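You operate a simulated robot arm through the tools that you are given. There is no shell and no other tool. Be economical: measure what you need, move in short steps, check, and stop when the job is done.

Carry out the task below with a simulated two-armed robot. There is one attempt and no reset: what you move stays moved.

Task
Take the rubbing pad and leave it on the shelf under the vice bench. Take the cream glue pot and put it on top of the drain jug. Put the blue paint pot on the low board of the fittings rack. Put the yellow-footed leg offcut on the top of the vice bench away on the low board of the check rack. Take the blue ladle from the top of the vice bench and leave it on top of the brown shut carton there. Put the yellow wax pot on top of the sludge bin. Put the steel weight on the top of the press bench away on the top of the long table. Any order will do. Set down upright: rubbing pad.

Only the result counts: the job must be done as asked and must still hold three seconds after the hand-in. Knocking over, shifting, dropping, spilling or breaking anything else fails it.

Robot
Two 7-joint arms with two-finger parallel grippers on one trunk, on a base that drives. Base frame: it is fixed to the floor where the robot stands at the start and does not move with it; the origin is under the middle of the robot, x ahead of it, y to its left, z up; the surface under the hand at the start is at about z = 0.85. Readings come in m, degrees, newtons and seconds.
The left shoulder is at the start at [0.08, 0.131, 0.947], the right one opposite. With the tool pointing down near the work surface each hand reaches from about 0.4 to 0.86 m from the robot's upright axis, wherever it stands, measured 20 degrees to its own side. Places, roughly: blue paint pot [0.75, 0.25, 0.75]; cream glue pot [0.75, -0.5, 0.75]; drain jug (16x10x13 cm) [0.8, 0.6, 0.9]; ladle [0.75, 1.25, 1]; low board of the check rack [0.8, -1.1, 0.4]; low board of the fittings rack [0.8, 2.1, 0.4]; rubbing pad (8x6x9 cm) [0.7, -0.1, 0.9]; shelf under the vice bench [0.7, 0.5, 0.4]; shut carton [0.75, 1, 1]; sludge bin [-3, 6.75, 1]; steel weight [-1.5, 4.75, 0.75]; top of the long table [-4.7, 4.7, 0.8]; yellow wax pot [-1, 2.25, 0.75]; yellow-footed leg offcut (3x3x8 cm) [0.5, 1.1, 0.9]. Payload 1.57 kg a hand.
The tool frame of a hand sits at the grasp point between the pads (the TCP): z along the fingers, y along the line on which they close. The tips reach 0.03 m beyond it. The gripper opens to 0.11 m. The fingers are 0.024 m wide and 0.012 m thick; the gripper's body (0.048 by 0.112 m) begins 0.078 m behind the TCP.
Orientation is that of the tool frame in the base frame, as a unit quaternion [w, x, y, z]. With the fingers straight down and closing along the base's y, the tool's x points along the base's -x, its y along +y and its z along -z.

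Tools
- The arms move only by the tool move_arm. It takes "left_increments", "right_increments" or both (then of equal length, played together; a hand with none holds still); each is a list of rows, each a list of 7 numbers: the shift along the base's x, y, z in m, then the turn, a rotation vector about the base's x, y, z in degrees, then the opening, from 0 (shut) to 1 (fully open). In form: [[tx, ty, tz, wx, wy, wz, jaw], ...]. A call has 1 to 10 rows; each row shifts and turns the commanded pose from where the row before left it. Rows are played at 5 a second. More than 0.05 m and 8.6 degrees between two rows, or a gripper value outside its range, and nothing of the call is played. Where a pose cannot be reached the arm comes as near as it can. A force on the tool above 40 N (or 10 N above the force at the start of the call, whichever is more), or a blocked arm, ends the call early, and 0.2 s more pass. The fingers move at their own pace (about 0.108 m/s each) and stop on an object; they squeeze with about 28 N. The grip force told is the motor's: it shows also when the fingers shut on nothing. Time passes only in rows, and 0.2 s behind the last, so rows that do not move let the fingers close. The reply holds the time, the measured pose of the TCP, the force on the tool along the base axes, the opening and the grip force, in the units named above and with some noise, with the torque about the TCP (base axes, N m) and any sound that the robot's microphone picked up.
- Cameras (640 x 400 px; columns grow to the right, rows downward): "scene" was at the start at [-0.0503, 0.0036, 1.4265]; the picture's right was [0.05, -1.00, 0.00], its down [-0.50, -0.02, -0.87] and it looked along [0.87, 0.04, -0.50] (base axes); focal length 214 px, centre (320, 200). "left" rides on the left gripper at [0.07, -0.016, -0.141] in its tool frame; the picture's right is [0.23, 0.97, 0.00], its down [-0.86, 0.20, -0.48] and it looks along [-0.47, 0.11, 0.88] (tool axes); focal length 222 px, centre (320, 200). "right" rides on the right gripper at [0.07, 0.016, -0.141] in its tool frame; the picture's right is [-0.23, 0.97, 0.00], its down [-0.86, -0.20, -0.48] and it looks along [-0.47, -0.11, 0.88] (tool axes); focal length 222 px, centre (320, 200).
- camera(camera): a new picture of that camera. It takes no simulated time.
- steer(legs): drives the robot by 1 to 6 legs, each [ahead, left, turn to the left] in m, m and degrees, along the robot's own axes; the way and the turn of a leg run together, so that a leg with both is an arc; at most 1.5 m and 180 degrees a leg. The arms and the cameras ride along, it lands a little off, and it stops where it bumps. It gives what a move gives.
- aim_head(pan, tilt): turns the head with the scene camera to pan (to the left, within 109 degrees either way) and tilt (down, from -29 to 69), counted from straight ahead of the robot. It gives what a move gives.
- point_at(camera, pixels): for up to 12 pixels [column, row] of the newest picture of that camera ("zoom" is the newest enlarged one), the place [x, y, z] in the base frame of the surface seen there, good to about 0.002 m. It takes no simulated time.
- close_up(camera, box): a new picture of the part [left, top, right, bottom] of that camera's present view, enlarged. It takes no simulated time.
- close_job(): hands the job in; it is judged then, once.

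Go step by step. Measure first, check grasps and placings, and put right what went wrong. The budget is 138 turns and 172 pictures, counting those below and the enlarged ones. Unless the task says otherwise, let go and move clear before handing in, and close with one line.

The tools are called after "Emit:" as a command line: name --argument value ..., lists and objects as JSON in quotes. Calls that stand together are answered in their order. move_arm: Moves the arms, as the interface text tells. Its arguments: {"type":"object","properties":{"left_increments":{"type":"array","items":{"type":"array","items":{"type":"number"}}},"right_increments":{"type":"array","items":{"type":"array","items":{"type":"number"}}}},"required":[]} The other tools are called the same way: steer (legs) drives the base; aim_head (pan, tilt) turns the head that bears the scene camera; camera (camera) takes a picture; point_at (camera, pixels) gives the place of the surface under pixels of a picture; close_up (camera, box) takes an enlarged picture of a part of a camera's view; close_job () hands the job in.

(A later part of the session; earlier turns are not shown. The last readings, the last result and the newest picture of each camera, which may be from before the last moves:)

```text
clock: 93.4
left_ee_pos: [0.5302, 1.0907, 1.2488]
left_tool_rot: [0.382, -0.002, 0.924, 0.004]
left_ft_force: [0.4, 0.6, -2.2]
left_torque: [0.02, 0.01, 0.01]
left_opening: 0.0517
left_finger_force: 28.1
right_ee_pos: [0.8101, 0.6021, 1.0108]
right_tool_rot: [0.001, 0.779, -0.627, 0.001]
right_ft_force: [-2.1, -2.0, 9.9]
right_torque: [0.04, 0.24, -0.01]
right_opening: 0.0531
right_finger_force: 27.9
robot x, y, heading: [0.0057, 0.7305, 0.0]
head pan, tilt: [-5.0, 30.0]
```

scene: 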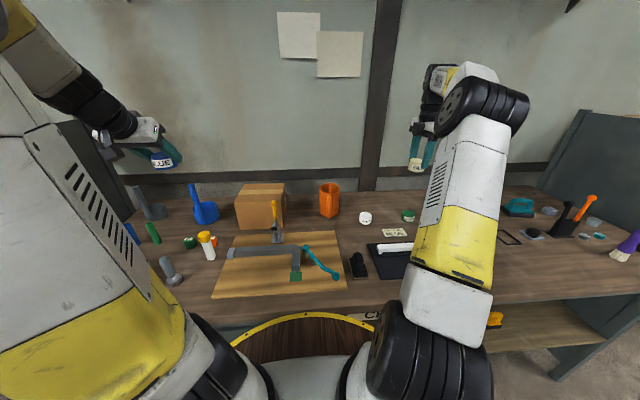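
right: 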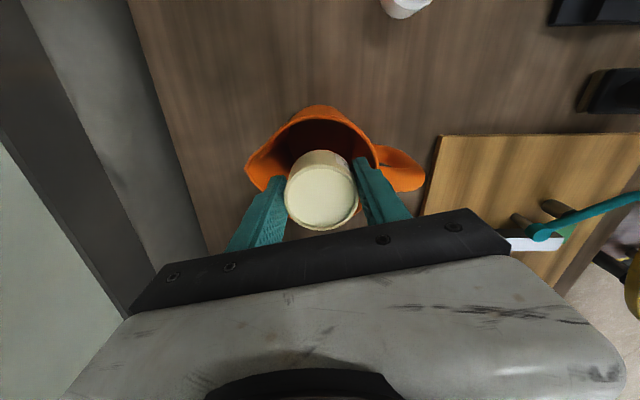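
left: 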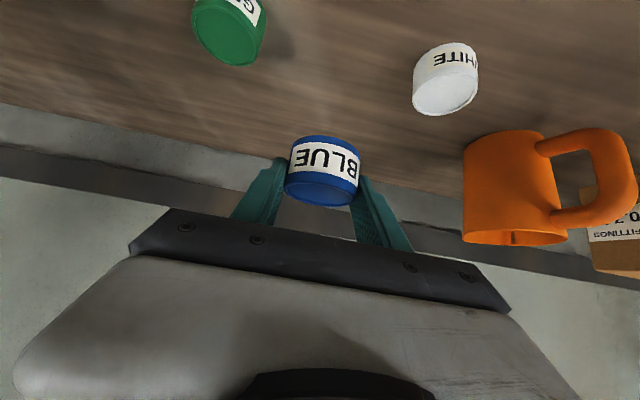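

Firm, more even contact at z 1.011 (about 12 N). Releasing gently and rising.

Emit:
move_arm --right_increments '[[0, 0, 0.001, 0, 0, 0, 0.5], [0, 0, 0, 0, 0, 0, 0.6], [0, 0, 0, 0, 0, 0, 0.7], [0, 0, 0, 0, 0, 0, 0.7]]'

Emit:
camera --camera "right"

```text
clock: 94.4
left_ee_pos: [0.5298, 1.0909, 1.2492]
left_tool_rot: [0.381, -0.003, 0.924, 0.005]
left_ft_force: [0.1, -0.7, -2.3]
left_torque: [-0.04, 0.04, 0.0]
left_opening: 0.0518
left_finger_force: 27.7
right_ee_pos: [0.8107, 0.6014, 1.0098]
right_tool_rot: [0.001, 0.779, -0.627, 0.0]
right_ft_force: [-0.3, -0.5, 8.6]
right_torque: [0.12, -0.16, 0.03]
right_opening: 0.0753
right_finger_force: 0.0
robot x, y, heading: [0.0051, 0.7336, 0.3]
head pan, tilt: [-5.0, 30.0]
```

```text
111 pictures are left
```

right: 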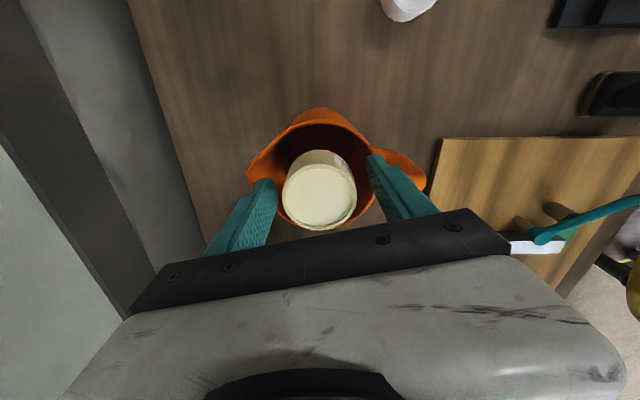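

The pot stays standing on the jug top. Rising clear.

Emit:
move_arm --right_increments '[[0, 0, 0.01, 0, 0, 0, 0.75], [0, 0, 0.02, 0, 0, 0, 0.75], [0, 0, 0.03, 0, 0, 0, 0.75], [-0.01, -0.005, 0.03, 0, 0, 0, 0.75], [-0.03, -0.02, 0.03, 0, 0, 0, 0.75], [-0.03, -0.03, 0.02, 0, 0, 0, 0.75], [-0.03, -0.03, 0.01, 0, 0, 0, 0.75], [-0.03, -0.03, 0, 0, 0, 0, 0.75], [-0.03, -0.03, 0, 0, 0, 0, 0.75]]'

Emit:
camera --camera "scene"

Emit:
close_up --camera "scene" --box '[110, 150, 350, 300]'

```text
clock: 96.4
left_ee_pos: [0.5332, 1.0945, 1.2463]
left_tool_rot: [0.38, -0.004, 0.925, 0.004]
left_ft_force: [2.1, 3.8, -5.1]
left_torque: [-0.15, 0.04, -0.15]
left_opening: 0.0518
left_finger_force: 28.4
right_ee_pos: [0.7192, 0.4537, 1.1831]
right_tool_rot: [0.001, 0.78, -0.625, 0.0]
right_ft_force: [2.8, 4.3, -5.3]
right_torque: [-0.37, 0.28, 0.02]
right_opening: 0.0826
right_finger_force: 0.1
right hand out of reach, approached as far as the arm can: row 2, 3, 5, 6, 7, 8
robot x, y, heading: [0.0076, 0.7285, 0.4]
head pan, tilt: [-5.0, 30.0]
```

```text
110 pictures are left
```

scene: 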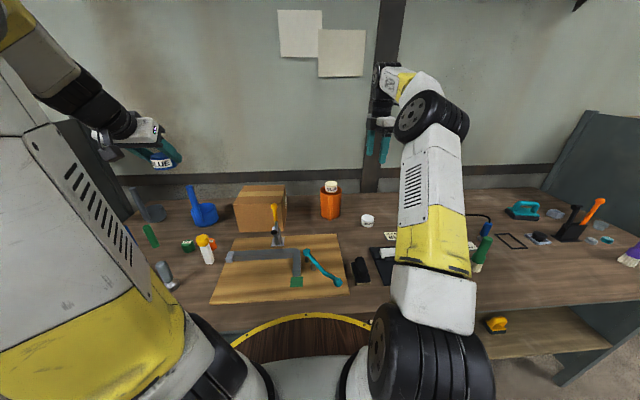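

```text
2.67 times, centred on (230, 225) of scene
```

zoom: 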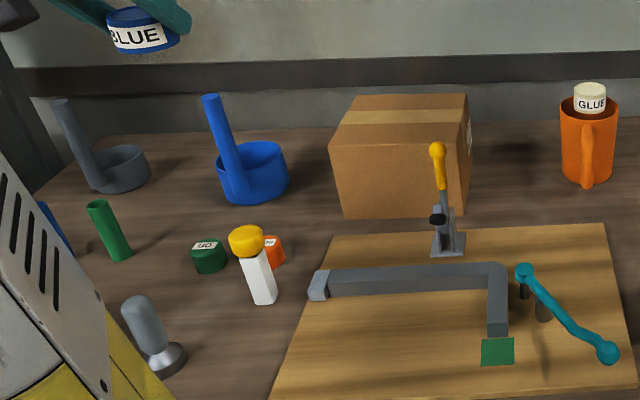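

The glue pot stands on the jug. Next I'll deliver the blue pot: backing off and looking toward the fittings rack and the bench on the left.

Emit:
steer --legs '[[-0.45, 0, 0]]'

Emit:
aim_head --pan 45 --tilt 25

Emit:
camera --camera "scene"

Emit:
aim_head --pan 105 --tilt 25

Emit:
camera --camera "scene"

```text
clock: 99.1
left_ee_pos: [0.0894, 1.0872, 1.2487]
left_tool_rot: [0.381, 0.001, 0.925, 0.003]
left_ft_force: [0.6, -0.2, -3.0]
left_torque: [0.01, -0.02, -0.03]
left_opening: 0.0518
left_finger_force: 27.8
right_ee_pos: [0.2671, 0.4433, 1.185]
right_tool_rot: [0.0, 0.778, -0.628, 0.0]
right_ft_force: [0.4, -0.1, -0.3]
right_torque: [0.01, 0.01, 0.02]
right_opening: 0.0826
right_finger_force: 0.0
robot x, y, heading: [-0.4378, 0.7281, -0.2]
head pan, tilt: [-5.0, 30.0]
```

```text
clock: 100.3
left_ee_pos: [0.0882, 1.086, 1.2486]
left_tool_rot: [0.381, -0.001, 0.925, 0.004]
left_ft_force: [0.4, 0.4, -1.5]
left_torque: [-0.02, 0.01, -0.02]
left_opening: 0.0518
left_finger_force: 28.0
right_ee_pos: [0.2688, 0.4431, 1.1858]
right_tool_rot: [0.0, 0.777, -0.629, 0.001]
right_ft_force: [-0.2, -0.1, 1.4]
right_torque: [0.03, -0.02, -0.02]
right_opening: 0.0825
right_finger_force: 0.1
robot x, y, heading: [-0.4374, 0.7314, -0.0]
head pan, tilt: [45.0, 25.0]
```

```text
108 pictures are left
```

scene: 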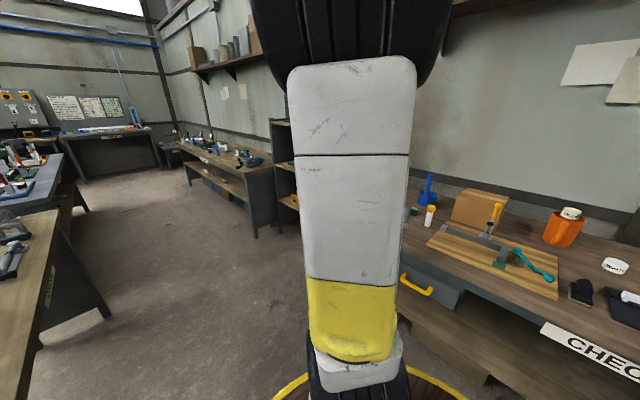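

```text
clock: 101.6
left_ee_pos: [0.09, 1.0854, 1.2494]
left_tool_rot: [0.381, 0.0, 0.924, 0.003]
left_ft_force: [0.4, 0.2, -2.2]
left_torque: [0.03, 0.02, -0.01]
left_opening: 0.0515
left_finger_force: 28.8
right_ee_pos: [0.2681, 0.4445, 1.1854]
right_tool_rot: [0.0, 0.778, -0.629, 0.002]
right_ft_force: [0.3, -0.1, -0.3]
right_torque: [0.03, 0.01, -0.02]
right_opening: 0.0826
right_finger_force: 0.0
robot x, y, heading: [-0.434, 0.7274, -0.3]
head pan, tilt: [105.0, 25.0]
```

```text
107 pictures are left
```

scene: 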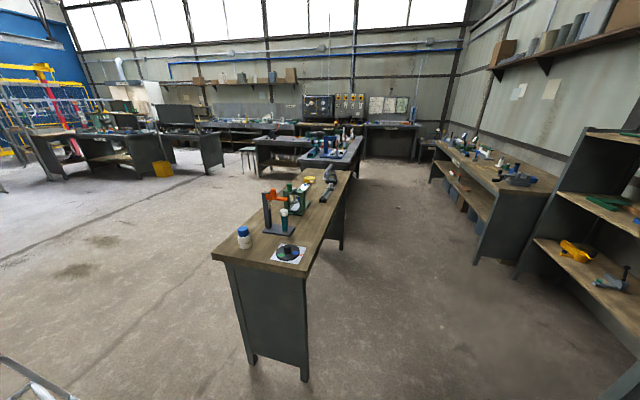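

Now measuring the wax bench corners, the fittings rack boards (right side of the picture) and far landmarks.

Emit:
point_at --camera "scene" --pixels '[[216, 256], [307, 270], [349, 175], [270, 195], [590, 275], [545, 242], [625, 330], [560, 250], [610, 200], [638, 228], [590, 135], [520, 275]]'

Emit:
close_up --camera "scene" --box '[480, 120, 640, 380]'

Emit:
close_up --camera "scene" --box '[200, 130, 400, 280]'

```text
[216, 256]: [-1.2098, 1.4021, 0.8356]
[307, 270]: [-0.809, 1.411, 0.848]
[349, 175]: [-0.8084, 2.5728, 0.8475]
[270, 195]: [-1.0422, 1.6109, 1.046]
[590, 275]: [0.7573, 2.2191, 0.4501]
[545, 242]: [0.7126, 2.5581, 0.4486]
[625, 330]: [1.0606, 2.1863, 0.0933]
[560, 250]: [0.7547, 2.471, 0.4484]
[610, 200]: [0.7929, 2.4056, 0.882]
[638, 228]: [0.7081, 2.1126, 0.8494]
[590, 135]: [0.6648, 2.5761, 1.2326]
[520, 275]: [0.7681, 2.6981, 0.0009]
```

```text
1.54 times, centred on (560, 250) of scene
```

zoom: 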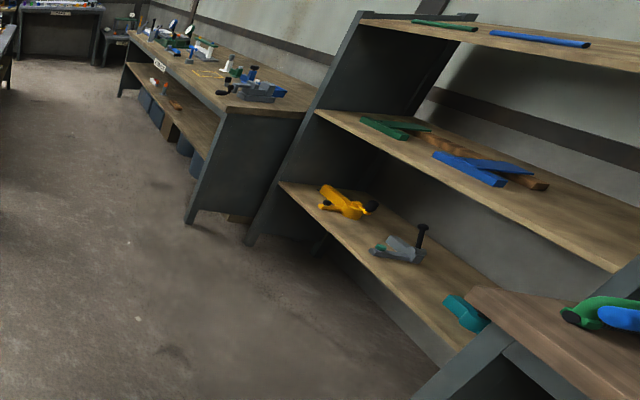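

```text
2.67 times, centred on (300, 205) of scene
```

zoom: 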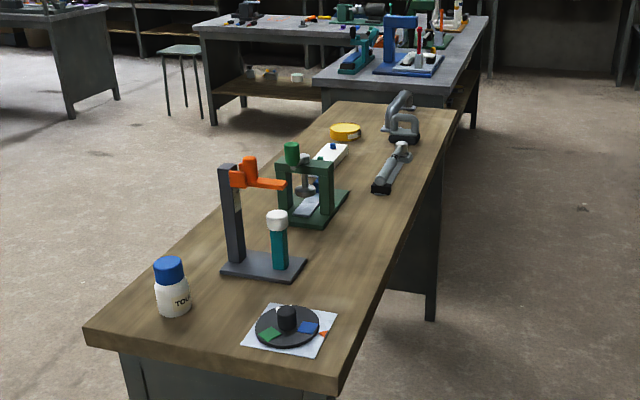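

The low board of the fittings rack is at z 0.449 with some free stretches. Driving left along the corridor toward it.

Emit:
steer --legs '[[0, 1.05, 0]]'

Emit:
aim_head --pan 5 --tilt 35

Emit:
camera --camera "scene"

```text
clock: 107.0
left_ee_pos: [0.0916, 2.1325, 1.249]
left_tool_rot: [0.381, 0.001, 0.925, 0.003]
left_ft_force: [-0.3, 0.4, -2.4]
left_torque: [0.01, 0.0, -0.01]
left_opening: 0.0518
left_finger_force: 28.0
right_ee_pos: [0.2703, 1.4896, 1.1853]
right_tool_rot: [0.001, 0.777, -0.629, 0.001]
right_ft_force: [-0.6, 0.0, 0.2]
right_torque: [0.05, 0.0, 0.02]
right_opening: 0.0825
right_finger_force: 0.0
robot x, y, heading: [-0.4371, 1.7788, -0.4]
head pan, tilt: [105.0, 25.0]
```

```text
clock: 108.7
left_ee_pos: [0.0917, 2.1334, 1.2494]
left_tool_rot: [0.381, 0.001, 0.925, 0.002]
left_ft_force: [0.7, -0.3, -2.0]
left_torque: [0.02, -0.01, -0.01]
left_opening: 0.0515
left_finger_force: 27.9
right_ee_pos: [0.2696, 1.4904, 1.1845]
right_tool_rot: [0.001, 0.777, -0.629, 0.002]
right_ft_force: [-0.5, 0.0, -0.3]
right_torque: [0.01, 0.0, -0.03]
right_opening: 0.0824
right_finger_force: 0.0
robot x, y, heading: [-0.4362, 1.7759, -0.1]
head pan, tilt: [5.0, 35.0]
```

```text
104 pictures are left
```

scene: 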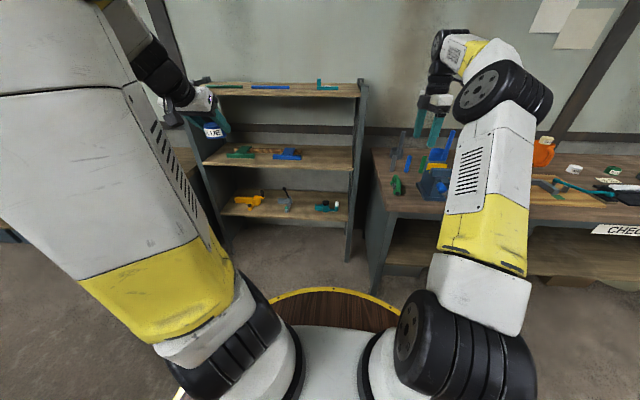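

Emit:
close_up --camera "scene" --box '[195, 70, 375, 270]'

Emit:
point_at --camera "scene" --pixels '[[308, 220], [340, 222], [270, 214], [308, 205], [326, 206], [288, 203], [262, 207], [348, 200], [280, 172], [345, 172], [225, 205], [310, 200]]'

```text
2.00 times, centred on (285, 170) of scene
```

zoom: 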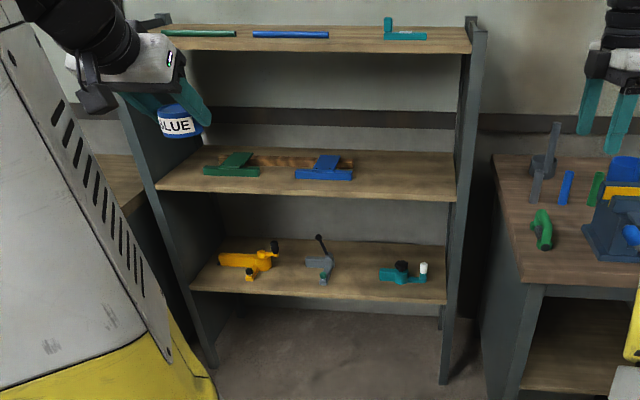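

```text
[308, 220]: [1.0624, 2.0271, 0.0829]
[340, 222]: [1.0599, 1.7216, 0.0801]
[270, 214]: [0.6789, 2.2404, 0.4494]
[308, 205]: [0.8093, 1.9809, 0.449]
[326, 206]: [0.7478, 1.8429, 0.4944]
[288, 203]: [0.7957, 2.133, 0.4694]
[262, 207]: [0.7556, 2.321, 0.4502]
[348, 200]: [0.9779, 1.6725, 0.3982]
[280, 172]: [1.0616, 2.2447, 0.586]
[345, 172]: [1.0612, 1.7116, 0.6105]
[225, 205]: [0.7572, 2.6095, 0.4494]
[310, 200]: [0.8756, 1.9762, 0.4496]
```

There's a free gap on the low board at y about 2.02 between the grey clamp and the teal tool. Lowering the left hand in front of the rack.

Emit:
move_arm --left_increments '[[0.015, -0.011, -0.045, 0, 0, 0, 0], [0.015, -0.011, -0.045, 0, 0, 0, 0], [0.015, -0.011, -0.045, 0, 0, 0, 0], [0.015, -0.011, -0.045, 0, 0, 0, 0], [0.015, -0.011, -0.045, 0, 0, 0, 0], [0.015, -0.011, -0.045, 0, 0, 0, 0], [0.015, -0.011, -0.045, 0, 0, 0, 0], [0.015, -0.011, -0.045, 0, 0, 0, 0], [0.015, -0.011, -0.045, 0, 0, 0, 0], [0.015, -0.011, -0.045, 0, 0, 0, 0]]'

Emit:
move_arm --left_increments '[[0, 0, -0.045, 0, 0, 0, 0], [0, 0, -0.045, 0, 0, 0, 0], [0, 0, -0.045, 0, 0, 0, 0], [0, 0, -0.045, 0, 0, 0, 0], [0, 0, -0.045, 0, 0, 0, 0], [0, 0, -0.045, 0, 0, 0, 0]]'

Emit:
camera --camera "left"

```text
clock: 110.9
left_ee_pos: [0.2441, 2.025, 0.8002]
left_tool_rot: [0.382, 0.0, 0.924, 0.003]
left_ft_force: [-0.1, -0.2, -2.7]
left_torque: [0.02, 0.0, -0.01]
left_opening: 0.0516
left_finger_force: 28.4
right_ee_pos: [0.2701, 1.4906, 1.1846]
right_tool_rot: [0.0, 0.777, -0.629, 0.001]
right_ft_force: [0.2, 0.2, 0.0]
right_torque: [0.0, -0.07, 0.03]
right_opening: 0.0825
right_finger_force: 0.1
robot x, y, heading: [-0.4352, 1.7761, 0.0]
head pan, tilt: [5.0, 35.0]
```

```text
clock: 112.3
left_ee_pos: [0.2757, 2.024, 0.568]
left_tool_rot: [0.38, 0.002, 0.925, 0.002]
left_ft_force: [0.5, -0.1, -2.6]
left_torque: [0.01, 0.05, -0.03]
left_opening: 0.0516
left_finger_force: 27.7
left hand out of reach, approached as far as the arm can: row 5, 6
right_ee_pos: [0.2702, 1.4896, 1.1845]
right_tool_rot: [0.0, 0.777, -0.629, 0.0]
right_ft_force: [-0.4, 0.0, -0.3]
right_torque: [0.03, -0.04, 0.02]
right_opening: 0.0827
right_finger_force: 0.0
robot x, y, heading: [-0.4383, 1.7739, 0.0]
head pan, tilt: [5.0, 35.0]
```

```text
102 pictures are left
```

left: 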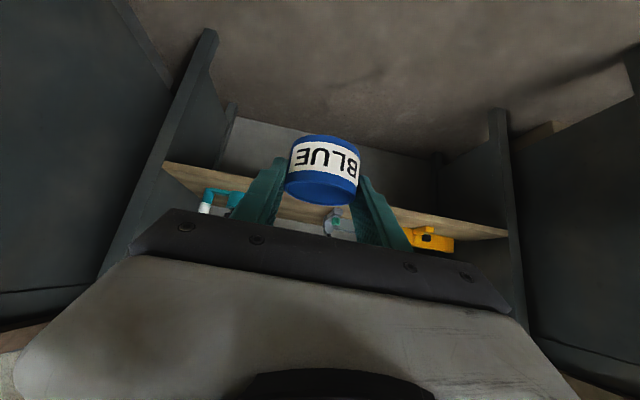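

The arm nears its reach limit there. Pulling in a little and lowering the rest.

Emit:
move_arm --left_increments '[[-0.04, -0.02, 0, 0, 0, 0, 0], [-0.04, -0.02, -0.01, 0, 0, 0, 0], [-0.02, -0.01, -0.03, 0, 0, 0, 0], [0, 0, -0.02, 0, 0, 0, 0], [0, 0, 0, 0, 0, 0, 0]]'

Emit:
camera --camera "left"

```text
clock: 113.5
left_ee_pos: [0.1957, 2.0491, 0.501]
left_tool_rot: [0.38, 0.003, 0.925, -0.002]
left_ft_force: [0.4, 0.7, -2.1]
left_torque: [0.0, 0.02, 0.01]
left_opening: 0.0517
left_finger_force: 27.9
left hand out of reach, approached as far as the arm can: row 1, 2, 3, 4
right_ee_pos: [0.2701, 1.4896, 1.1843]
right_tool_rot: [0.001, 0.777, -0.629, 0.001]
right_ft_force: [0.2, -0.2, -0.2]
right_torque: [0.04, 0.0, 0.02]
right_opening: 0.0826
right_finger_force: 0.1
robot x, y, heading: [-0.4352, 1.7784, -0.4]
head pan, tilt: [5.0, 35.0]
```

```text
101 pictures are left
```

left: 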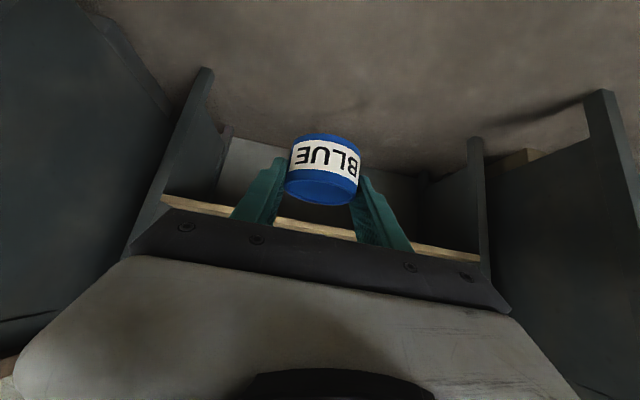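

Near a joint limit at this lateral offset. The right arm managed this pose closer to the body's middle, so I'll shift the left hand inward.

Emit:
move_arm --left_increments '[[0, -0.03, 0.01, 0, 0, 0, 0], [0, -0.03, 0, 0, 0, 0, 0], [0.01, -0.03, 0, 0, 0, 0, 0], [0.01, -0.03, 0, 0, 0, 0, 0], [0.01, -0.01, 0, 0, 0, 0, 0], [0, 0, 0, 0, 0, 0, 0]]'

```text
clock: 114.9
left_ee_pos: [0.2431, 2.0326, 0.5126]
left_tool_rot: [0.379, 0.006, 0.925, -0.008]
left_ft_force: [-0.6, -0.2, -3.0]
left_torque: [-0.02, 0.01, 0.0]
left_opening: 0.0518
left_finger_force: 28.4
left hand out of reach, approached as far as the arm can: row 1, 2, 3, 4, 5
right_ee_pos: [0.2703, 1.4894, 1.1851]
right_tool_rot: [0.0, 0.777, -0.63, 0.001]
right_ft_force: [0.0, -0.9, -0.2]
right_torque: [0.03, 0.04, 0.0]
right_opening: 0.0826
right_finger_force: 0.1
robot x, y, heading: [-0.4346, 1.7742, -0.0]
head pan, tilt: [5.0, 35.0]
```

A local joint limit blocks that path. I'll rise, move the hand inward up high, then descend straight as the right arm did.

Emit:
move_arm --left_increments '[[0, 0, 0.045, 0, 0, 0, 0], [0, 0, 0.045, 0, 0, 0, 0], [0, 0, 0.045, 0, 0, 0, 0], [0, 0, 0.045, 0, 0, 0, 0], [0, 0, 0.045, 0, 0, 0, 0], [0, 0, 0.045, 0, 0, 0, 0], [0, 0, 0.045, 0, 0, 0, 0], [0, 0, 0.045, 0, 0, 0, 0], [0, 0, 0.045, 0, 0, 0, 0], [0, 0, 0.045, 0, 0, 0, 0]]'

Emit:
move_arm --left_increments '[[0.005, -0.03, 0.02, 0, 0, 0, 0], [0.005, -0.03, 0.02, 0, 0, 0, 0], [0.005, -0.03, 0.02, 0, 0, 0, 0], [0.005, -0.03, 0.02, 0, 0, 0, 0], [0.005, -0.02, 0.02, 0, 0, 0, 0], [0, 0, 0, 0, 0, 0, 0]]'

```text
clock: 117.1
left_ee_pos: [0.2462, 2.0414, 0.9643]
left_tool_rot: [0.381, 0.0, 0.925, 0.004]
left_ft_force: [-0.5, 0.1, -2.3]
left_torque: [0.01, 0.03, 0.01]
left_opening: 0.0517
left_finger_force: 27.9
left hand out of reach, approached as far as the arm can: row 1
right_ee_pos: [0.2702, 1.4895, 1.1848]
right_tool_rot: [0.001, 0.777, -0.63, 0.0]
right_ft_force: [0.4, -1.0, -0.5]
right_torque: [0.05, 0.06, 0.01]
right_opening: 0.0827
right_finger_force: 0.0
robot x, y, heading: [-0.4374, 1.7729, -0.1]
head pan, tilt: [5.0, 35.0]
```

```text
clock: 118.5
left_ee_pos: [0.2701, 1.8986, 1.066]
left_tool_rot: [0.38, 0.002, 0.925, 0.002]
left_ft_force: [0.5, 0.9, -2.8]
left_torque: [-0.02, 0.01, 0.01]
left_opening: 0.052
left_finger_force: 28.2
right_ee_pos: [0.2698, 1.4897, 1.1849]
right_tool_rot: [0.001, 0.777, -0.629, 0.0]
right_ft_force: [-0.3, -0.5, 0.0]
right_torque: [-0.04, -0.02, -0.01]
right_opening: 0.0827
right_finger_force: 0.1
robot x, y, heading: [-0.4365, 1.7818, -0.1]
head pan, tilt: [5.0, 35.0]
```

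Now descending straight from here.

Emit:
move_arm --left_increments '[[0, 0, -0.045, 0, 0, 0, 0], [0, 0, -0.045, 0, 0, 0, 0], [0, 0, -0.045, 0, 0, 0, 0], [0, 0, -0.045, 0, 0, 0, 0], [0, 0, -0.045, 0, 0, 0, 0], [0, 0, -0.045, 0, 0, 0, 0], [0, 0, -0.045, 0, 0, 0, 0], [0, 0, -0.045, 0, 0, 0, 0], [0, 0, -0.045, 0, 0, 0, 0], [0, 0, -0.045, 0, 0, 0, 0]]'

Emit:
move_arm --left_increments '[[0, 0, -0.04, 0, 0, 0, 0], [0, 0, -0.04, 0, 0, 0, 0], [0, 0, -0.02, 0, 0, 0, 0], [0, 0, 0, 0, 0, 0, 0]]'

```text
clock: 120.7
left_ee_pos: [0.2696, 1.899, 0.6168]
left_tool_rot: [0.376, 0.0, 0.926, 0.004]
left_ft_force: [0.6, -0.8, -1.9]
left_torque: [0.0, 0.02, 0.06]
left_opening: 0.0514
left_finger_force: 27.9
right_ee_pos: [0.2701, 1.4905, 1.185]
right_tool_rot: [0.0, 0.778, -0.629, 0.001]
right_ft_force: [-0.2, 0.3, 0.3]
right_torque: [-0.03, -0.01, -0.01]
right_opening: 0.0823
right_finger_force: 0.0
robot x, y, heading: [-0.4373, 1.7771, -0.1]
head pan, tilt: [5.0, 35.0]
```

```text
clock: 121.7
left_ee_pos: [0.314, 1.8934, 0.552]
left_tool_rot: [0.37, 0.0, 0.929, 0.005]
left_ft_force: [0.0, 0.0, -3.1]
left_torque: [0.01, 0.02, 0.01]
left_opening: 0.0515
left_finger_force: 28.1
left hand out of reach, approached as far as the arm can: row 1, 2, 3
right_ee_pos: [0.2714, 1.4906, 1.1847]
right_tool_rot: [0.0, 0.778, -0.629, 0.0]
right_ft_force: [0.1, 0.1, -0.4]
right_torque: [0.04, -0.01, 0.01]
right_opening: 0.0824
right_finger_force: 0.1
robot x, y, heading: [-0.4363, 1.7777, -0.2]
head pan, tilt: [5.0, 35.0]
```

Lowering pushes the hand outward, so more reach should be the feasible direction. Extending while lowering.

Emit:
move_arm --left_increments '[[0.03, 0.01, 0, 0, 0, 0, 0], [0.03, 0.01, -0.02, 0, 0, 0, 0], [0, 0, -0.02, 0, 0, 0, 0], [0, 0, -0.02, 0, 0, 0, 0], [0, 0, 0, 0, 0, 0, 0]]'

Emit:
camera --camera "left"

Emit:
camera --camera "scene"

```text
clock: 122.9
left_ee_pos: [0.3742, 1.9136, 0.4921]
left_tool_rot: [0.381, 0.0, 0.924, 0.004]
left_ft_force: [0.8, 1.2, -2.8]
left_torque: [0.02, 0.02, 0.03]
left_opening: 0.0514
left_finger_force: 28.2
right_ee_pos: [0.2693, 1.491, 1.1852]
right_tool_rot: [0.001, 0.777, -0.63, 0.002]
right_ft_force: [-0.5, -0.6, -0.2]
right_torque: [-0.03, 0.02, 0.02]
right_opening: 0.0827
right_finger_force: 0.1
robot x, y, heading: [-0.4354, 1.7721, 0.2]
head pan, tilt: [5.0, 35.0]
```

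```text
100 pictures are left
```

left: 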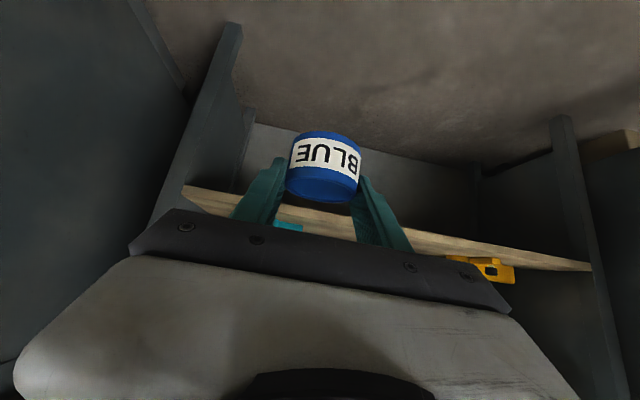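

```text
99 pictures are left
```

scene: 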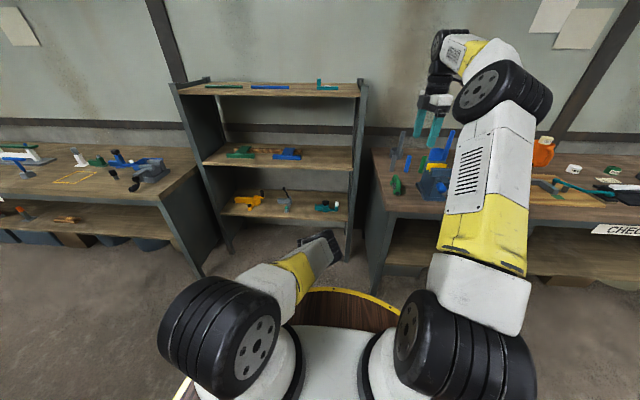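

That works at longer reach: pot bottom now about 0.459. Raising 3 cm for entry and pulling the right hand back for clearance, then driving in.

Emit:
move_arm --left_increments '[[0, 0, 0.02, 0, 0, 0, 0], [0, 0, 0.015, 0, 0, 0, 0], [0, 0, 0, 0, 0, 0, 0], [0, 0, 0, 0, 0, 0, 0]]' --right_increments '[[-0.03, -0.02, 0.02, 0, 0, 0, 0.75], [-0.03, -0.02, 0.02, 0, 0, 0, 0.75], [-0.03, -0.02, 0.02, 0, 0, 0, 0.75], [-0.03, -0.02, 0.02, 0, 0, 0, 0.75]]'

Emit:
steer --legs '[[0, 0.108, 0], [0.26, 0, 0]]'

Emit:
camera --camera "left"

Emit:
camera --camera "scene"

```text
clock: 123.9
left_ee_pos: [0.374, 1.9149, 0.5279]
left_tool_rot: [0.38, 0.001, 0.925, 0.003]
left_ft_force: [0.9, -0.9, -3.2]
left_torque: [-0.01, 0.03, 0.03]
left_opening: 0.0515
left_finger_force: 28.1
right_ee_pos: [0.1505, 1.411, 1.2646]
right_tool_rot: [0.001, 0.778, -0.629, 0.0]
right_ft_force: [0.9, 0.4, -0.4]
right_torque: [0.01, 0.04, 0.05]
right_opening: 0.0824
right_finger_force: 0.0
robot x, y, heading: [-0.4388, 1.7776, -0.2]
head pan, tilt: [5.0, 35.0]
```

```text
clock: 126.6
left_ee_pos: [0.6364, 2.0158, 0.5282]
left_tool_rot: [0.381, 0.004, 0.925, 0.002]
left_ft_force: [0.6, 0.1, -2.8]
left_torque: [0.0, -0.01, 0.0]
left_opening: 0.0517
left_finger_force: 27.7
right_ee_pos: [0.411, 1.5141, 1.2651]
right_tool_rot: [0.0, 0.775, -0.632, 0.001]
right_ft_force: [-0.1, 0.4, 0.5]
right_torque: [0.0, 0.02, -0.01]
right_opening: 0.0824
right_finger_force: 0.2
robot x, y, heading: [-0.1718, 1.8839, -0.5]
head pan, tilt: [5.0, 35.0]
```

```text
98 pictures are left
```

left: 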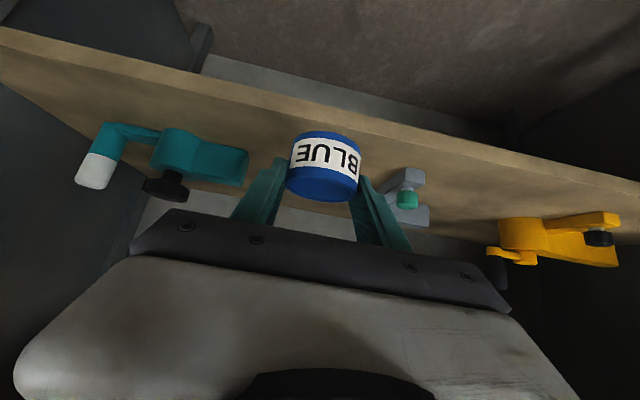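

```text
97 pictures are left
```

scene: 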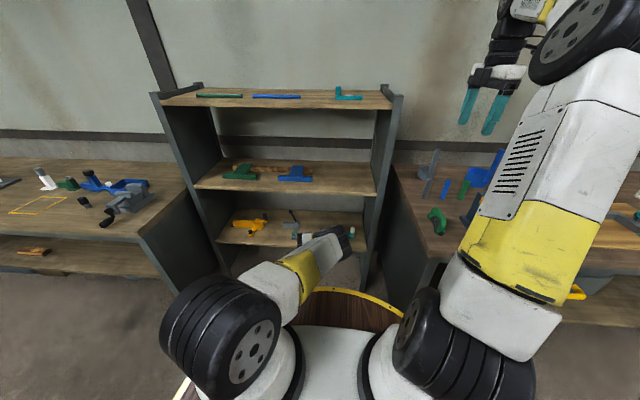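

Measuring the neighbours and the free board surface in the left view.

Emit:
point_at --camera "left" --pixels '[[245, 165], [240, 185], [408, 198], [385, 180], [395, 212], [370, 160], [330, 122], [300, 105], [280, 120], [220, 200], [230, 100]]'

```text
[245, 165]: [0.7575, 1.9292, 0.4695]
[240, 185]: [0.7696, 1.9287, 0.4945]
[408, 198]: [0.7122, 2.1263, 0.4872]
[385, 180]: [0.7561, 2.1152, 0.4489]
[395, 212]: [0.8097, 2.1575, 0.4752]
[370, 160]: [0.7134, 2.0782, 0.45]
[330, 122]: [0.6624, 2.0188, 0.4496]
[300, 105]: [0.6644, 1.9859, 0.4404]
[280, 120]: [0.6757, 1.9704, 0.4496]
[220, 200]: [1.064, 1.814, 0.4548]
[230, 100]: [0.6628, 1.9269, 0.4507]
```

Board front is x 0.663 and the free gap is y 1.935–2.105. Driving 8.5 cm in and lowering.

Emit:
steer --legs '[[0.085, 0.005, 0]]'

Emit:
move_arm --left_increments '[[0, 0, -0.02, 0, 0, 0, 0], [0, 0, -0.015, 0, 0, 0, 0], [0, 0, -0.006, 0, 0, 0, 0], [0, 0, 0, 0, 0, 0, 0]]'

Emit:
camera --camera "left"

```text
clock: 127.7
left_ee_pos: [0.7215, 2.0197, 0.5272]
left_tool_rot: [0.381, 0.005, 0.925, 0.002]
left_ft_force: [1.0, -0.1, -2.0]
left_torque: [-0.02, 0.0, -0.01]
left_opening: 0.0516
left_finger_force: 27.6
right_ee_pos: [0.4957, 1.5177, 1.2636]
right_tool_rot: [0.001, 0.775, -0.632, 0.002]
right_ft_force: [0.4, -0.4, 0.2]
right_torque: [0.01, 0.02, -0.02]
right_opening: 0.0826
right_finger_force: 0.1
robot x, y, heading: [-0.0912, 1.8879, -0.8]
head pan, tilt: [5.0, 35.0]
```

```text
clock: 128.7
left_ee_pos: [0.7232, 2.0191, 0.4872]
left_tool_rot: [0.38, 0.005, 0.925, 0.001]
left_ft_force: [-0.2, 0.9, -2.7]
left_torque: [-0.02, 0.02, -0.04]
left_opening: 0.0515
left_finger_force: 28.4
right_ee_pos: [0.4956, 1.5162, 1.2659]
right_tool_rot: [0.001, 0.775, -0.632, 0.002]
right_ft_force: [0.1, 0.4, -0.4]
right_torque: [0.0, 0.0, 0.02]
right_opening: 0.0827
right_finger_force: 0.0
robot x, y, heading: [-0.0876, 1.8865, -0.7]
head pan, tilt: [5.0, 35.0]
```

```text
96 pictures are left
```

left: 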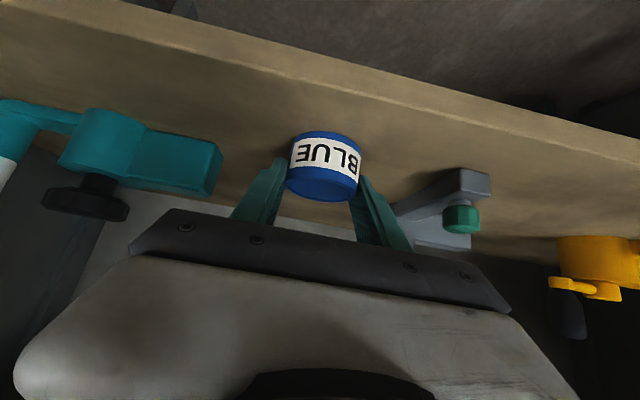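

A few millimetres to go; touching down.

Emit:
move_arm --left_increments '[[0, 0, -0.002, 0, 0, 0, 0], [0, 0, -0.002, 0, 0, 0, 0], [0, 0, -0.001, 0, 0, 0, 0], [0, 0, 0, 0, 0, 0, 0]]'

```text
clock: 129.7
left_ee_pos: [0.7248, 2.0187, 0.4847]
left_tool_rot: [0.38, 0.006, 0.925, 0.001]
left_ft_force: [4.4, 1.7, 24.7]
left_torque: [-0.13, -0.22, -0.04]
left_opening: 0.052
left_finger_force: 28.1
right_ee_pos: [0.4945, 1.5175, 1.2661]
right_tool_rot: [0.001, 0.775, -0.632, 0.001]
right_ft_force: [0.0, 0.0, -0.3]
right_torque: [0.02, 0.01, -0.04]
right_opening: 0.0824
right_finger_force: 0.1
robot x, y, heading: [-0.0867, 1.8858, -0.9]
head pan, tilt: [5.0, 35.0]
```

Contact (27 N). Opening modestly and backing out along the fingers.

Emit:
move_arm --left_increments '[[0, 0, 0.001, 0, 0, 0, 0.5], [0, 0, 0, 0, 0, 0, 0.7], [0, 0, 0, 0, 0, 0, 0.75], [-0.015, 0, 0.015, 0, 0, 0, 0.75], [-0.025, 0, 0.025, 0, 0, 0, 0.75], [-0.025, 0, 0.025, 0, 0, 0, 0.75]]'

Emit:
camera --camera "left"

```text
clock: 131.1
left_ee_pos: [0.6719, 2.0191, 0.5594]
left_tool_rot: [0.376, 0.004, 0.927, 0.002]
left_ft_force: [0.5, -0.6, -0.5]
left_torque: [-0.01, 0.0, 0.0]
left_opening: 0.0826
left_finger_force: 0.0
left hand out of reach, approached as far as the arm can: row 4, 5, 6
right_ee_pos: [0.4966, 1.5183, 1.2655]
right_tool_rot: [0.001, 0.775, -0.632, -0.001]
right_ft_force: [0.4, 0.2, -0.6]
right_torque: [0.06, 0.04, -0.05]
right_opening: 0.0824
right_finger_force: 0.2
robot x, y, heading: [-0.088, 1.8902, -0.5]
head pan, tilt: [5.0, 35.0]
```

```text
95 pictures are left
```

left: 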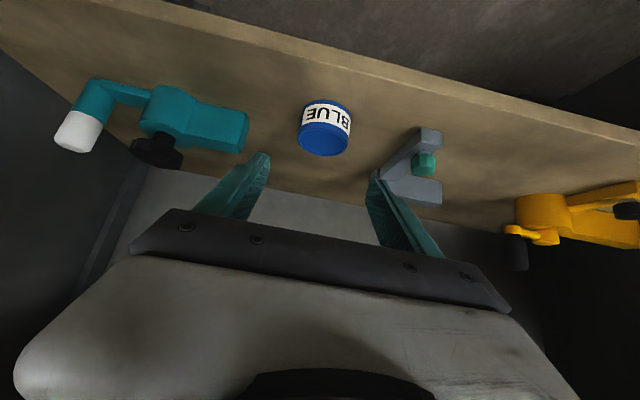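

Blue pot stands on the low board. Backing out and raising the left hand.

Emit:
steer --legs '[[-0.3, 0, 0.5]]'

Emit:
move_arm --left_increments '[[0, 0, 0.045, 0, 0, 0, 1], [0, 0, 0.045, 0, 0, 0, 1], [0, 0, 0.045, 0, 0, 0, 1], [0, 0, 0.045, 0, 0, 0, 1], [-0.01, 0, 0.045, 0, 5, 0, 1], [-0.01, 0, 0.045, 0, 5, 0, 1], [-0.01, 0, 0.045, 0, 5, 0, 1], [-0.01, 0, 0.045, 0, 5, 0, 1], [-0.01, 0, 0.045, 0, 5, 0, 1], [-0.01, 0, 0.045, 0, 5, 0, 1]]'

Emit:
move_arm --left_increments '[[-0.02, 0, 0.045, 0, 5, 0, 1], [-0.02, 0, 0.045, 0, 5, 0, 1], [-0.02, 0, 0.045, 0, 5, 0, 1], [-0.02, 0, 0.045, 0, 0, 0, 1], [-0.02, 0, 0.045, 0, 0, 0, 1]]'

Emit:
camera --camera "right"

```text
clock: 133.1
left_ee_pos: [0.377, 2.0264, 0.5572]
left_tool_rot: [0.376, 0.001, 0.927, 0.004]
left_ft_force: [0.3, -0.5, -0.4]
left_torque: [0.0, 0.03, 0.0]
left_opening: 0.0825
left_finger_force: 0.0
right_ee_pos: [0.2025, 1.523, 1.2659]
right_tool_rot: [0.001, 0.777, -0.629, 0.0]
right_ft_force: [-0.8, 0.0, 0.8]
right_torque: [0.03, -0.03, 0.02]
right_opening: 0.0826
right_finger_force: 0.1
robot x, y, heading: [-0.3834, 1.895, -0.0]
head pan, tilt: [5.0, 35.0]
```

```text
clock: 135.3
left_ee_pos: [0.3159, 2.0265, 1.008]
left_tool_rot: [0.122, 0.002, 0.992, 0.003]
left_ft_force: [1.4, 0.6, 0.2]
left_torque: [0.0, 0.02, -0.02]
left_opening: 0.11
left_finger_force: 0.1
right_ee_pos: [0.2031, 1.5236, 1.2653]
right_tool_rot: [0.002, 0.777, -0.629, 0.0]
right_ft_force: [-0.3, 0.0, 0.2]
right_torque: [0.03, 0.05, -0.02]
right_opening: 0.0825
right_finger_force: 0.0
robot x, y, heading: [-0.3878, 1.8935, -0.4]
head pan, tilt: [5.0, 35.0]
```

```text
clock: 136.5
left_ee_pos: [0.2157, 2.0257, 1.2333]
left_tool_rot: [-0.009, 0.002, 1.0, 0.004]
left_ft_force: [-0.1, 0.2, 0.6]
left_torque: [0.0, 0.05, -0.04]
left_opening: 0.11
left_finger_force: 0.2
right_ee_pos: [0.2034, 1.5243, 1.2643]
right_tool_rot: [0.001, 0.777, -0.629, 0.0]
right_ft_force: [0.2, 1.1, -0.1]
right_torque: [0.0, 0.05, -0.03]
right_opening: 0.0824
right_finger_force: 0.0
robot x, y, heading: [-0.3812, 1.8901, -0.1]
head pan, tilt: [5.0, 35.0]
```

```text
94 pictures are left
```

right: 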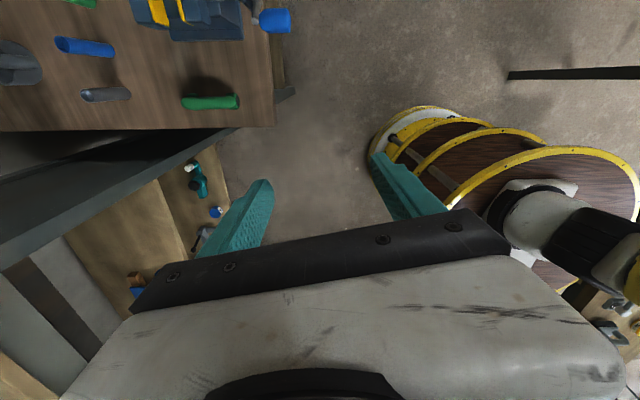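

Driving right to face the vice end of the bench (robot y about 1.1) and unyawing the right hand.

Emit:
steer --legs '[[0, -0.79, 0], [0.2, 0, 0]]'

Emit:
move_arm --right_increments '[[0, 0, 0, 0, 0, -8.5, 1], [0, 0, 0, 0, 0, -8.5, 1], [0, 0, 0, 0, 0, -8.5, 1], [0, 0, 0, 0, 0, -8.5, 1], [0, 0, 0, 0, 0, -8.5, 1], [0, 0, 0, 0, 0, -8.5, 1], [0, 0, 0, 0, 0, -8.5, 1], [0, 0, 0, 0, 0, -8.5, 1], [0, 0, 0, 0, 0, -8.5, 1], [0, 0, 0, 0, 0, -8.5, 1]]'

Emit:
move_arm --right_increments '[[0, 0, 0, 0, 0, -8.5, 1], [0, 0, 0, 0, 0, -8.5, 1]]'

Emit:
aim_head --pan 0 --tilt 32

Emit:
camera --camera "scene"

Emit:
camera --camera "left"

```text
clock: 142.0
left_ee_pos: [0.416, 1.2292, 1.2337]
left_tool_rot: [-0.008, 0.0, 1.0, 0.002]
left_ft_force: [-0.1, -0.8, 0.4]
left_torque: [0.03, -0.01, -0.01]
left_opening: 0.11
left_finger_force: 0.2
right_ee_pos: [0.4044, 0.7276, 1.2653]
right_tool_rot: [0.001, 0.778, -0.629, 0.001]
right_ft_force: [0.1, -1.0, -0.7]
right_torque: [-0.02, 0.0, 0.02]
right_opening: 0.0826
right_finger_force: 0.1
robot x, y, heading: [-0.1826, 1.0949, -0.1]
head pan, tilt: [5.0, 35.0]
```

```text
clock: 144.2
left_ee_pos: [0.4168, 1.2299, 1.2341]
left_tool_rot: [-0.008, 0.001, 1.0, 0.003]
left_ft_force: [-0.2, -0.9, 0.2]
left_torque: [0.02, -0.02, 0.0]
left_opening: 0.1098
left_finger_force: 0.2
right_ee_pos: [0.4033, 0.7275, 1.2639]
right_tool_rot: [-0.001, -0.148, 0.989, 0.001]
right_ft_force: [-0.3, -0.2, -0.4]
right_torque: [0.0, -0.03, 0.05]
right_opening: 0.1099
right_finger_force: 0.1
robot x, y, heading: [-0.1829, 1.0933, 0.1]
head pan, tilt: [5.0, 35.0]
```

```text
clock: 144.8
left_ee_pos: [0.416, 1.2297, 1.2337]
left_tool_rot: [-0.007, 0.001, 1.0, 0.003]
left_ft_force: [0.2, 0.1, -0.4]
left_torque: [0.0, -0.03, 0.0]
left_opening: 0.1102
left_finger_force: 0.1
right_ee_pos: [0.4038, 0.7268, 1.266]
right_tool_rot: [-0.002, 0.0, 1.0, 0.0]
right_ft_force: [-0.2, -0.4, 0.6]
right_torque: [0.03, -0.02, -0.01]
right_opening: 0.1102
right_finger_force: 0.0
robot x, y, heading: [-0.1834, 1.096, 0.0]
head pan, tilt: [5.0, 35.0]
```

```text
clock: 145.4
left_ee_pos: [0.4155, 1.2289, 1.2339]
left_tool_rot: [-0.007, 0.001, 1.0, 0.003]
left_ft_force: [0.4, -0.3, 0.0]
left_torque: [-0.04, 0.01, 0.01]
left_opening: 0.1099
left_finger_force: 0.2
right_ee_pos: [0.4033, 0.7274, 1.2651]
right_tool_rot: [-0.002, -0.001, 1.0, 0.0]
right_ft_force: [0.5, -0.2, 0.3]
right_torque: [0.01, 0.02, -0.01]
right_opening: 0.1101
right_finger_force: 0.0
robot x, y, heading: [-0.1829, 1.093, -0.3]
head pan, tilt: [0.0, 32.0]
```

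```text
93 pictures are left
```

scene: 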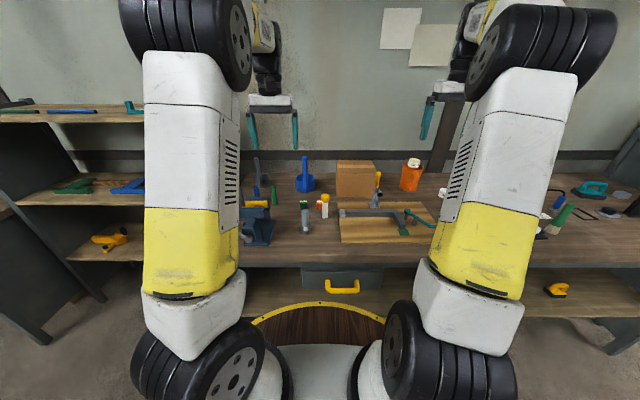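

```text
92 pictures are left
```

left: 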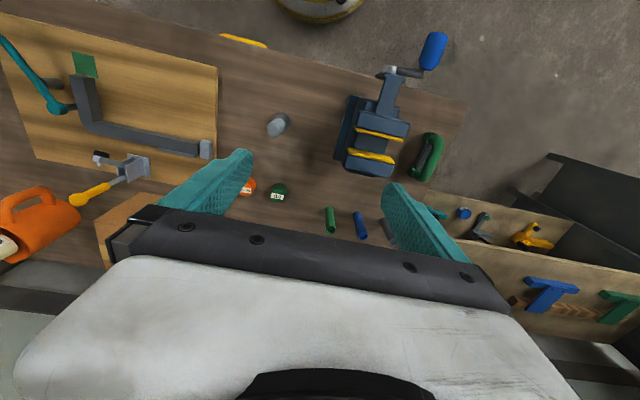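

Zooming on the ladle, leg, carton and the drawer handle.

Emit:
close_up --camera "scene" --box '[240, 140, 400, 260]'

Emit:
point_at --camera "scene" --pixels '[[342, 289], [304, 160], [305, 175], [305, 190], [306, 183], [325, 197], [325, 212], [321, 208], [340, 163], [372, 163], [355, 192], [377, 177]]'

```text
3.33 times, centred on (320, 200) of scene
```

zoom: 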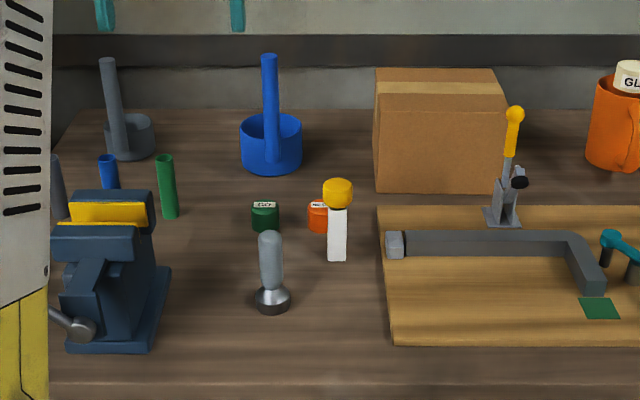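

```text
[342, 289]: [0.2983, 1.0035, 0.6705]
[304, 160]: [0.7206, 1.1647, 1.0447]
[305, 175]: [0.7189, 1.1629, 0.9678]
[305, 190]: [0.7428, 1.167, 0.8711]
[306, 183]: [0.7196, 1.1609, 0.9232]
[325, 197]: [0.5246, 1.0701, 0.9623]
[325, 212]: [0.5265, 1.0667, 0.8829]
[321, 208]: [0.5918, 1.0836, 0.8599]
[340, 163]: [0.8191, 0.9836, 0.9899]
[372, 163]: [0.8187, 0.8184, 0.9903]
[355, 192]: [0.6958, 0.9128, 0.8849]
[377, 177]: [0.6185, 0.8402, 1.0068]
```

The ladle's handle stands upright at about (0.72,1.163), top z about 1.07; carton top is z 0.99. Edging forward and getting a top view from the left hand.

Emit:
steer --legs '[[0.12, 0, 0]]'

Emit:
move_arm --left_increments '[[0, 0, 0.02, 0, 0, -8.5, 1], [0, 0, 0.02, 0, 0, -8.5, 1], [0, 0, 0, 0, 0, -8.5, 1], [0, 0, 0, 0, 0, -8.5, 1], [0, 0, 0, 0, 0, -8.5, 1], [0, 0, 0, 0, 0, -8.5, 1], [0, 0, 0, 0, 0, -8.5, 1]]'

Emit:
camera --camera "left"

Emit:
camera --camera "scene"

```text
clock: 146.7
left_ee_pos: [0.5362, 1.2294, 1.2328]
left_tool_rot: [-0.008, 0.001, 1.0, 0.003]
left_ft_force: [0.6, 0.2, 0.1]
left_torque: [-0.02, -0.01, 0.0]
left_opening: 0.1102
left_finger_force: 0.1
right_ee_pos: [0.5227, 0.7265, 1.2642]
right_tool_rot: [-0.001, 0.001, 1.0, 0.001]
right_ft_force: [0.0, 0.4, 0.3]
right_torque: [0.02, 0.0, 0.02]
right_opening: 0.1102
right_finger_force: 0.1
robot x, y, heading: [-0.0635, 1.095, -0.2]
head pan, tilt: [0.0, 32.0]
```

```text
clock: 148.2
left_ee_pos: [0.5361, 1.2289, 1.2741]
left_tool_rot: [-0.006, 0.498, 0.867, 0.006]
left_ft_force: [-0.5, -0.5, 0.0]
left_torque: [-0.03, 0.02, 0.01]
left_opening: 0.1102
left_finger_force: 0.0
right_ee_pos: [0.5222, 0.7258, 1.2656]
right_tool_rot: [-0.002, -0.001, 1.0, 0.001]
right_ft_force: [0.1, -0.2, -0.5]
right_torque: [-0.02, 0.03, 0.01]
right_opening: 0.1097
right_finger_force: 0.1
robot x, y, heading: [-0.064, 1.0949, -0.1]
head pan, tilt: [0.0, 32.0]
```

```text
90 pictures are left
```

left: 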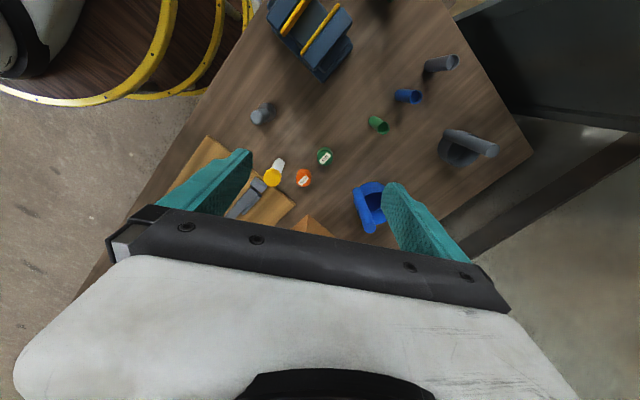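

```text
89 pictures are left
```

scene: 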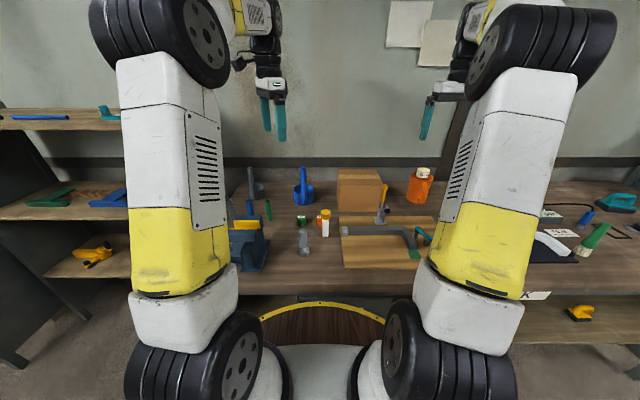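

Zooming on the ladle in both views and measuring.

Emit:
close_up --camera "left" --box '[330, 160, 420, 240]'

Emit:
point_at --camera "left" --pixels '[[361, 220], [370, 190], [357, 188], [380, 188], [365, 203], [375, 205], [364, 228], [378, 218], [355, 205], [368, 184]]'

Emit:
point_at --camera "scene" --pixels '[[303, 169], [303, 180], [303, 190], [294, 193], [312, 193], [303, 202], [311, 187], [326, 210], [326, 214], [326, 232], [329, 225]]'

```text
5.00 times, centred on (375, 200) of left
```

zoom: 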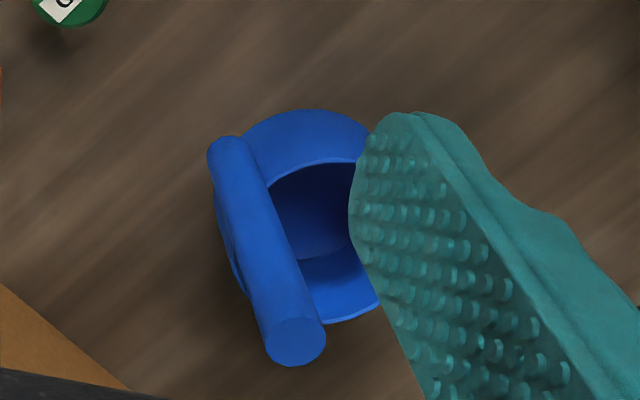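

```text
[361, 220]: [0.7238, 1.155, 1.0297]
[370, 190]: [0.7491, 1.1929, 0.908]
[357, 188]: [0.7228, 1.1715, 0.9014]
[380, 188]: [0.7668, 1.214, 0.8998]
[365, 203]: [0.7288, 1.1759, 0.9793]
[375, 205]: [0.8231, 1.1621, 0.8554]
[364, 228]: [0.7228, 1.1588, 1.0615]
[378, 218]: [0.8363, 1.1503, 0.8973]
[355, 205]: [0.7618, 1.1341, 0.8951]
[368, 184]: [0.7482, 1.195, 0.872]
```

```text
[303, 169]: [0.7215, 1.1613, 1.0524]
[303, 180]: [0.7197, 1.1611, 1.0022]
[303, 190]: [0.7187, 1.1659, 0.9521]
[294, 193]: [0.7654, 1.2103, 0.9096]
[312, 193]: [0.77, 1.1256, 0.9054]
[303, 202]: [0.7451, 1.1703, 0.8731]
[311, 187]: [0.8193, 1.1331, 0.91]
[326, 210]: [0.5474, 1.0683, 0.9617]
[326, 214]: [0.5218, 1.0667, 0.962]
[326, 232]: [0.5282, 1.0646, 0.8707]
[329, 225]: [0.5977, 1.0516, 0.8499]
```

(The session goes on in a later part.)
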